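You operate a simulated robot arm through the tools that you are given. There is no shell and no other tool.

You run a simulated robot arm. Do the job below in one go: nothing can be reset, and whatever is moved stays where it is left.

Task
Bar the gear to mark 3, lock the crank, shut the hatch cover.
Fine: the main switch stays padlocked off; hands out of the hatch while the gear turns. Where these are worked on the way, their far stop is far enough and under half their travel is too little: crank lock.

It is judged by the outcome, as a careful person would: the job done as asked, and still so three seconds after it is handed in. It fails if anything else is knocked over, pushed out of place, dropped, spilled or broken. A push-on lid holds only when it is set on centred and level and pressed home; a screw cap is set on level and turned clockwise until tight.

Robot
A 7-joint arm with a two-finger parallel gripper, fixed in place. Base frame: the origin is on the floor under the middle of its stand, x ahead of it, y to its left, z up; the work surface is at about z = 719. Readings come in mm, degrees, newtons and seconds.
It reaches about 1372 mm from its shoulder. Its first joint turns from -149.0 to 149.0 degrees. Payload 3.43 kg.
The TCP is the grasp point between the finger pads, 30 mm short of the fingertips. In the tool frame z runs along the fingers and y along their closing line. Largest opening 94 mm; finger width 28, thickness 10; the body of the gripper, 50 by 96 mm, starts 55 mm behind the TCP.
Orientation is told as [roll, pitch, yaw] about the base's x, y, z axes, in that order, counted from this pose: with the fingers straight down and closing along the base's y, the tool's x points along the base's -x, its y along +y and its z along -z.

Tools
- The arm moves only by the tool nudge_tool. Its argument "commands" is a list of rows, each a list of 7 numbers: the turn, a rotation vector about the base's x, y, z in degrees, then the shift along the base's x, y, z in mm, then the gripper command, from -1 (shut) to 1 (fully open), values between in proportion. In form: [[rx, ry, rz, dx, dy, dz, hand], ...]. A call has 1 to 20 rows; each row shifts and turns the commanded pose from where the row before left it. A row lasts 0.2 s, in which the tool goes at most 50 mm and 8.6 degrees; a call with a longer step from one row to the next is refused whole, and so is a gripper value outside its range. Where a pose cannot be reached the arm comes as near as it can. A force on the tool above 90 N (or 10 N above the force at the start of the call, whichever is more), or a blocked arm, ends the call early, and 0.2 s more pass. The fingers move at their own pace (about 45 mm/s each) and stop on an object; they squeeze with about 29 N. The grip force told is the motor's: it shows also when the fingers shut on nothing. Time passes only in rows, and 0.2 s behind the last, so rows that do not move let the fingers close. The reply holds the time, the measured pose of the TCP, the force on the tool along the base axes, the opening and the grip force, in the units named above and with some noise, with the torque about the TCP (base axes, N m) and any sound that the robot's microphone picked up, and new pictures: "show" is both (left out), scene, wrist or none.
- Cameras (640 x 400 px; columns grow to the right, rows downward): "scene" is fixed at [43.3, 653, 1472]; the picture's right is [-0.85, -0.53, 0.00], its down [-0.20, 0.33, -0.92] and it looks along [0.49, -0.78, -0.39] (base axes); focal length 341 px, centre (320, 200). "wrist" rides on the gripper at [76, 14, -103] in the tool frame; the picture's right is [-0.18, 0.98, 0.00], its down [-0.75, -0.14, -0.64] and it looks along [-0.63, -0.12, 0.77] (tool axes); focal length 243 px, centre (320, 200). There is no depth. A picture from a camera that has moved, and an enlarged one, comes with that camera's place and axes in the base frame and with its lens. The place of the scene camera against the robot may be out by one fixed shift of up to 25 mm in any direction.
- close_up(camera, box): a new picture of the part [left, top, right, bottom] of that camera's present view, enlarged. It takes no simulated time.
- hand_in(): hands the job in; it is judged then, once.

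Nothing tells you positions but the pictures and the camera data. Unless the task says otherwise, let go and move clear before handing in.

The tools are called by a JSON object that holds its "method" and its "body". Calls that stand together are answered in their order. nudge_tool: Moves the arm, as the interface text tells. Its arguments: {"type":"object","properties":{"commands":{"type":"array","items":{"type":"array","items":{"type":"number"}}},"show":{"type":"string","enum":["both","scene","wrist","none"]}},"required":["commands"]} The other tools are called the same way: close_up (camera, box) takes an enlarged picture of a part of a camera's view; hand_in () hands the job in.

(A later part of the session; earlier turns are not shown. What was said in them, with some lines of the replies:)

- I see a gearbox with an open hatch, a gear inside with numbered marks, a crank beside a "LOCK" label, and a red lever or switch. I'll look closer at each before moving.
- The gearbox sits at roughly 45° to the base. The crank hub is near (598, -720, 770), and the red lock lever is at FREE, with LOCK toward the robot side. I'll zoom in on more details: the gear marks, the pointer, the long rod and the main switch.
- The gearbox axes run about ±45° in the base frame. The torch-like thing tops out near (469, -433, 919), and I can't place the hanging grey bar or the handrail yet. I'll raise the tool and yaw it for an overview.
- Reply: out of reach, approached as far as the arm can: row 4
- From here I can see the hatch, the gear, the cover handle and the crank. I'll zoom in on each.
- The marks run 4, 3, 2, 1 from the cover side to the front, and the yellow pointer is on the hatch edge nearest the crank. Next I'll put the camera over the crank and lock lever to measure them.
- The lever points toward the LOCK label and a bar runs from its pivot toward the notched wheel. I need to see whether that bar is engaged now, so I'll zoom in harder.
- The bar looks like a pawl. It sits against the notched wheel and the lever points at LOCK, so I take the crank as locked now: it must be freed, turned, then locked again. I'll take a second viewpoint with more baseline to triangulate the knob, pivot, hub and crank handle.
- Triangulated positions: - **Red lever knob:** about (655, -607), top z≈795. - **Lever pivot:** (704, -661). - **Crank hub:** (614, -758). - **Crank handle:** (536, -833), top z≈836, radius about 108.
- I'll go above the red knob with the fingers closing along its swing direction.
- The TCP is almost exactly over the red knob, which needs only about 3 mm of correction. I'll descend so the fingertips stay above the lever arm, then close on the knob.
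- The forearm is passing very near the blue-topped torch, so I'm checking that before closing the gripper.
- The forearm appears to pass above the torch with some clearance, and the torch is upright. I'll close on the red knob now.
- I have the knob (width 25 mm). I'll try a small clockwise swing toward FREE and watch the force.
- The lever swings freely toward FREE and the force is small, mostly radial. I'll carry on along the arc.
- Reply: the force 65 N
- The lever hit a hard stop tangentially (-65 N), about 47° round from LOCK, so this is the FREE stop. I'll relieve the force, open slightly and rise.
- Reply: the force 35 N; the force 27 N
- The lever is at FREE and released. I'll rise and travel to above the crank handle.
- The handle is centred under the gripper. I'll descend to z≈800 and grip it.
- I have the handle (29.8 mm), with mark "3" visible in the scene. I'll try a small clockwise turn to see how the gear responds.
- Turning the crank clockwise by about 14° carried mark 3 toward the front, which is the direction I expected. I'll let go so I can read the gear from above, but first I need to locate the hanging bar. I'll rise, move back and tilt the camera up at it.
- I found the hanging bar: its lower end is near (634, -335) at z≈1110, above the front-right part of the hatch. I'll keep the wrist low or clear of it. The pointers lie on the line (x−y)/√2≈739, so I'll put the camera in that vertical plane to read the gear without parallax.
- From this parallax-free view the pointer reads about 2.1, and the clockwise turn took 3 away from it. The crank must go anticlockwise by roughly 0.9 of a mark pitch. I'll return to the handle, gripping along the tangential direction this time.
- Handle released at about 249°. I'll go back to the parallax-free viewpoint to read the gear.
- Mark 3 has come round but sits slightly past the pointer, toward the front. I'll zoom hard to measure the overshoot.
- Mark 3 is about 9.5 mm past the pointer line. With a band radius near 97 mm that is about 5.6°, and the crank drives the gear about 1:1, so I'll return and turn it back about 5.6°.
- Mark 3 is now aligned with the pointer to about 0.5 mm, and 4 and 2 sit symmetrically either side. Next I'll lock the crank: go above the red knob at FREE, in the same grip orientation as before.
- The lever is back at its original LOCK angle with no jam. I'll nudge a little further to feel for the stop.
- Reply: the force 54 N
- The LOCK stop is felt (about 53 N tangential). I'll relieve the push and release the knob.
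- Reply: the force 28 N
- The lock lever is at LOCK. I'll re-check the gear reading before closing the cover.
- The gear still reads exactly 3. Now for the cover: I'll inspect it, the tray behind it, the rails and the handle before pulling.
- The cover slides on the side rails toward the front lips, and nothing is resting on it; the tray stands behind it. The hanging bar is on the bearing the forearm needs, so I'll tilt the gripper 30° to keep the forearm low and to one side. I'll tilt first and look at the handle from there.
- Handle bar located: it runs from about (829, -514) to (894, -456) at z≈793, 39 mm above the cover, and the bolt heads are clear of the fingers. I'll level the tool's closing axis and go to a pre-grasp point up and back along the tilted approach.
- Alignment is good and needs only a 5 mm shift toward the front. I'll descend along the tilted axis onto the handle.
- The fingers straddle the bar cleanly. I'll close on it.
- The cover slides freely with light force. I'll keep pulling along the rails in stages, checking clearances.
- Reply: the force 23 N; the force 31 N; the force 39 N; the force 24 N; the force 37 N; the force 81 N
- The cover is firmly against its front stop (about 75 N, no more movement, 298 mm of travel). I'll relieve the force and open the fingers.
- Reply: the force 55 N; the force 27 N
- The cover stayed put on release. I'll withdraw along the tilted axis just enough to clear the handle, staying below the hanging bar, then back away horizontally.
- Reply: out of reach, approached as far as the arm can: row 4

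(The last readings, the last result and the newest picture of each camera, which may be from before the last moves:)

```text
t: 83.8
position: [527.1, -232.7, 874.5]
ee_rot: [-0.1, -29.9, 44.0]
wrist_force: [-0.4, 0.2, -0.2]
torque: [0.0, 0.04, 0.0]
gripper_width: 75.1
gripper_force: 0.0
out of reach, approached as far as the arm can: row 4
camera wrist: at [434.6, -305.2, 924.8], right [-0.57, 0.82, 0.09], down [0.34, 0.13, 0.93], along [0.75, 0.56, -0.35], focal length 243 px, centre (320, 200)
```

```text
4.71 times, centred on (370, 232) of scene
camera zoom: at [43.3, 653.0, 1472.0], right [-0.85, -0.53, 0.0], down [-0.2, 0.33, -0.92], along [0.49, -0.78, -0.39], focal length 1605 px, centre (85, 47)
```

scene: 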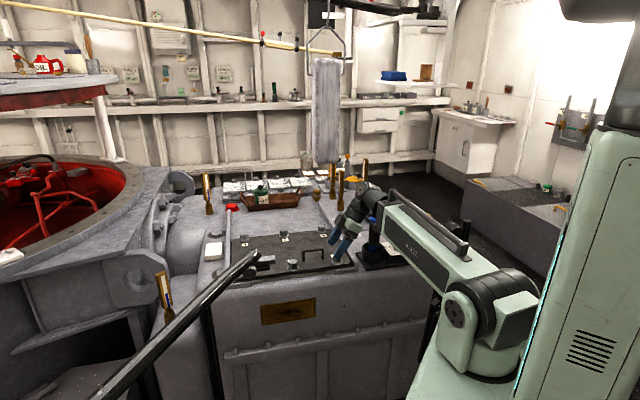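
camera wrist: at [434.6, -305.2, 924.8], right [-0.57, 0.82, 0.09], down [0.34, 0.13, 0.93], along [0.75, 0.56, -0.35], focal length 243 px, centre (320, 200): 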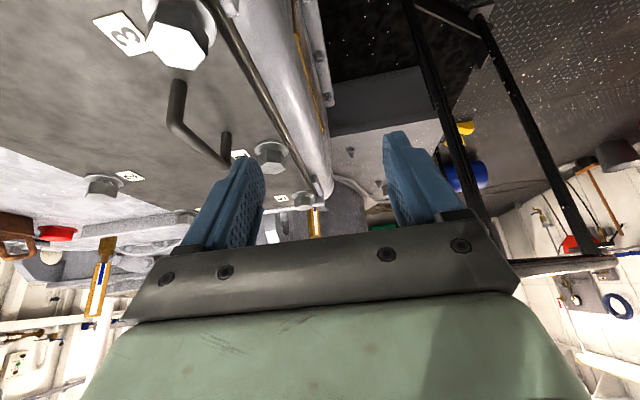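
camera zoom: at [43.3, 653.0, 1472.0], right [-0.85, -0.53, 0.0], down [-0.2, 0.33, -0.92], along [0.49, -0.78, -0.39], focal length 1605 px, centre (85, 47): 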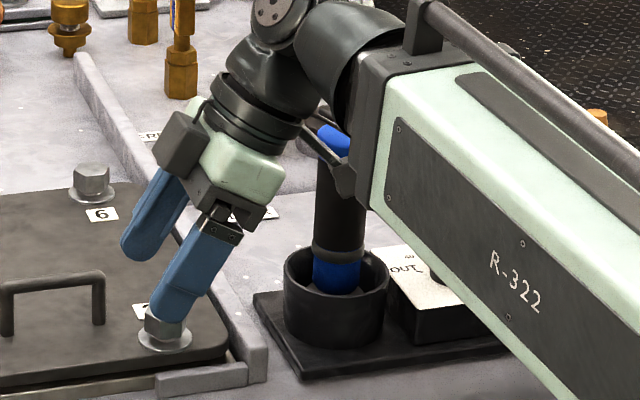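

The cover is home against its lips, its back edge over the frame's back edge, and everything around it is undisturbed. I'll rise, level the tool and take a final look at the lock and crank.

{"method": "nudge_tool", "body": {"commands": [[0, 0, 0, 0, -5, 45, 0.6], [0, 0, 0, 0, -5, 45, 0.6], [0, 0, 0, 0, -5, 40, 0.6], [-5.3, 5.3, 0, 0, -25, 0, 0.6], [-5.3, 5.3, 0, 0, -25, 0, 0.6], [-5.3, 5.3, 0, 0, -25, 0, 0.6], [-5.3, 5.3, 0, 0, -25, 0, 0.6], [0, 0, -7.3, 0, -35, 0, 0.6], [0, 0, -7.3, 0, -35, 0, 0.6], [0, 0, -7.3, 0, -35, 0, 0.6], [0, 0, -7.3, 0, -30, 0, 0.6], [0, 0, -7.3, 0, -10, 0, 0.6], [0, 0, -7.3, 0, 0, 0, 0.6], [0, 0, 0, 0, 0, 0, 0.6]], "show": "both"}}

{"method": "close_up", "body": {"camera": "wrist", "box": [60, 60, 340, 240]}}

{"method": "close_up", "body": {"camera": "scene", "box": [210, 165, 450, 315]}}

```text
t: 86.8
position: [526.5, -493.6, 1005.1]
ee_rot: [-0.6, 0.0, 0.3]
wrist_force: [0.5, 0.3, 0.1]
torque: [0.01, 0.02, 0.03]
gripper_width: 75.0
gripper_force: 0.1
camera wrist: at [452.4, -481.2, 1106.7], right [0.18, 0.98, -0.01], down [0.76, -0.13, 0.64], along [0.63, -0.12, -0.77], focal length 243 px, centre (320, 200)
```

scene: 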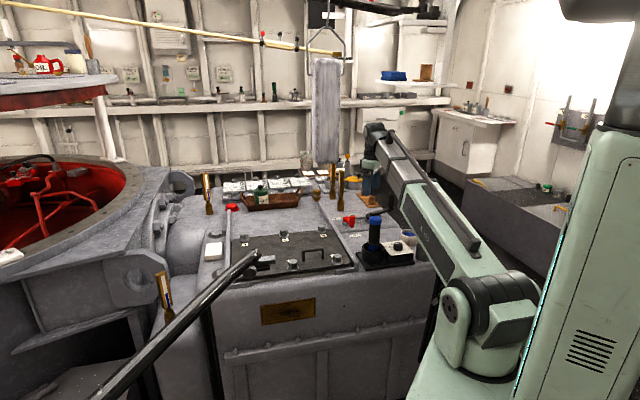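
wrist: 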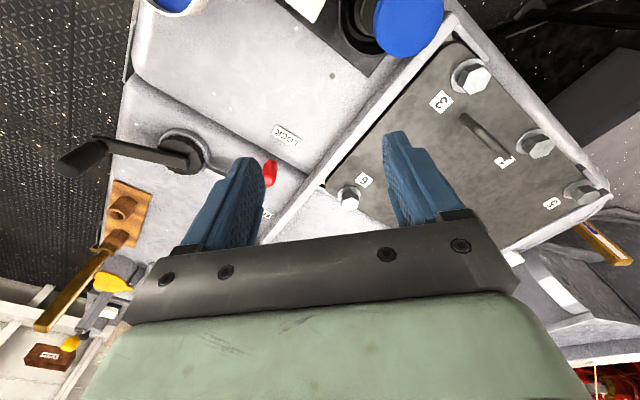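

```text
2.22 times, centred on (200, 150) of wrist
camera zoom: at [452.4, -481.2, 1106.7], right [0.18, 0.98, -0.01], down [0.76, -0.13, 0.64], along [0.63, -0.12, -0.77], focal length 539 px, centre (587, 311)
```

zoom: 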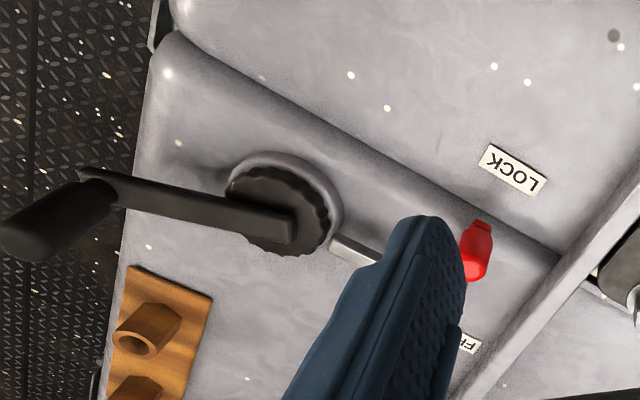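

```text
2.67 times, centred on (330, 240) of scene
camera zoom: at [43.3, 653.0, 1472.0], right [-0.85, -0.53, 0.0], down [-0.2, 0.33, -0.92], along [0.49, -0.78, -0.39], focal length 910 px, centre (293, 93)
```

zoom: 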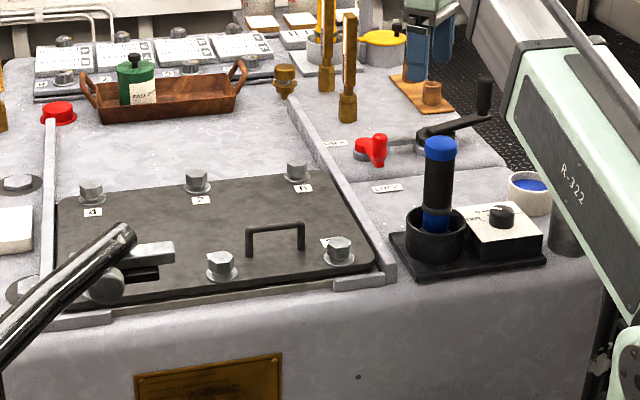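

Gear at mark 3, crank lock lever at LOCK with its pawl against the notched wheel, hatch cover against its front lips. Everything else is where it started and the gripper is clear, so I'm handing in.

{"method": "hand_in", "body": {}}

```text
The job is handed in.
```

I've handed in the job: the gear is at mark 3, the crank is locked and the hatch cover is shut. I don't have the judge's result.

- **Gear:** the crank was locked when I started, so I freed it and turned it by its handle. Mark 3 lined up with the pointer to about 0.5 mm, and it still lined up when I checked again after locking.
- **Crank lock:** I moved the red lever back until it met its stop at LOCK. In the last pictures it is still there, with its bar against the notched wheel.
- **Hatch cover:** I slid it about 298 mm along its rails until it met the front stop. It stayed put when I let go.
- **Your conditions:** the gripper was never in the hatch while the gear turned. I didn't touch the main switch.
- **Surroundings:** in the final pictures nothing else looks moved. The tray, the torch and the other items on and around the gearbox are in place, and the gripper is clear.
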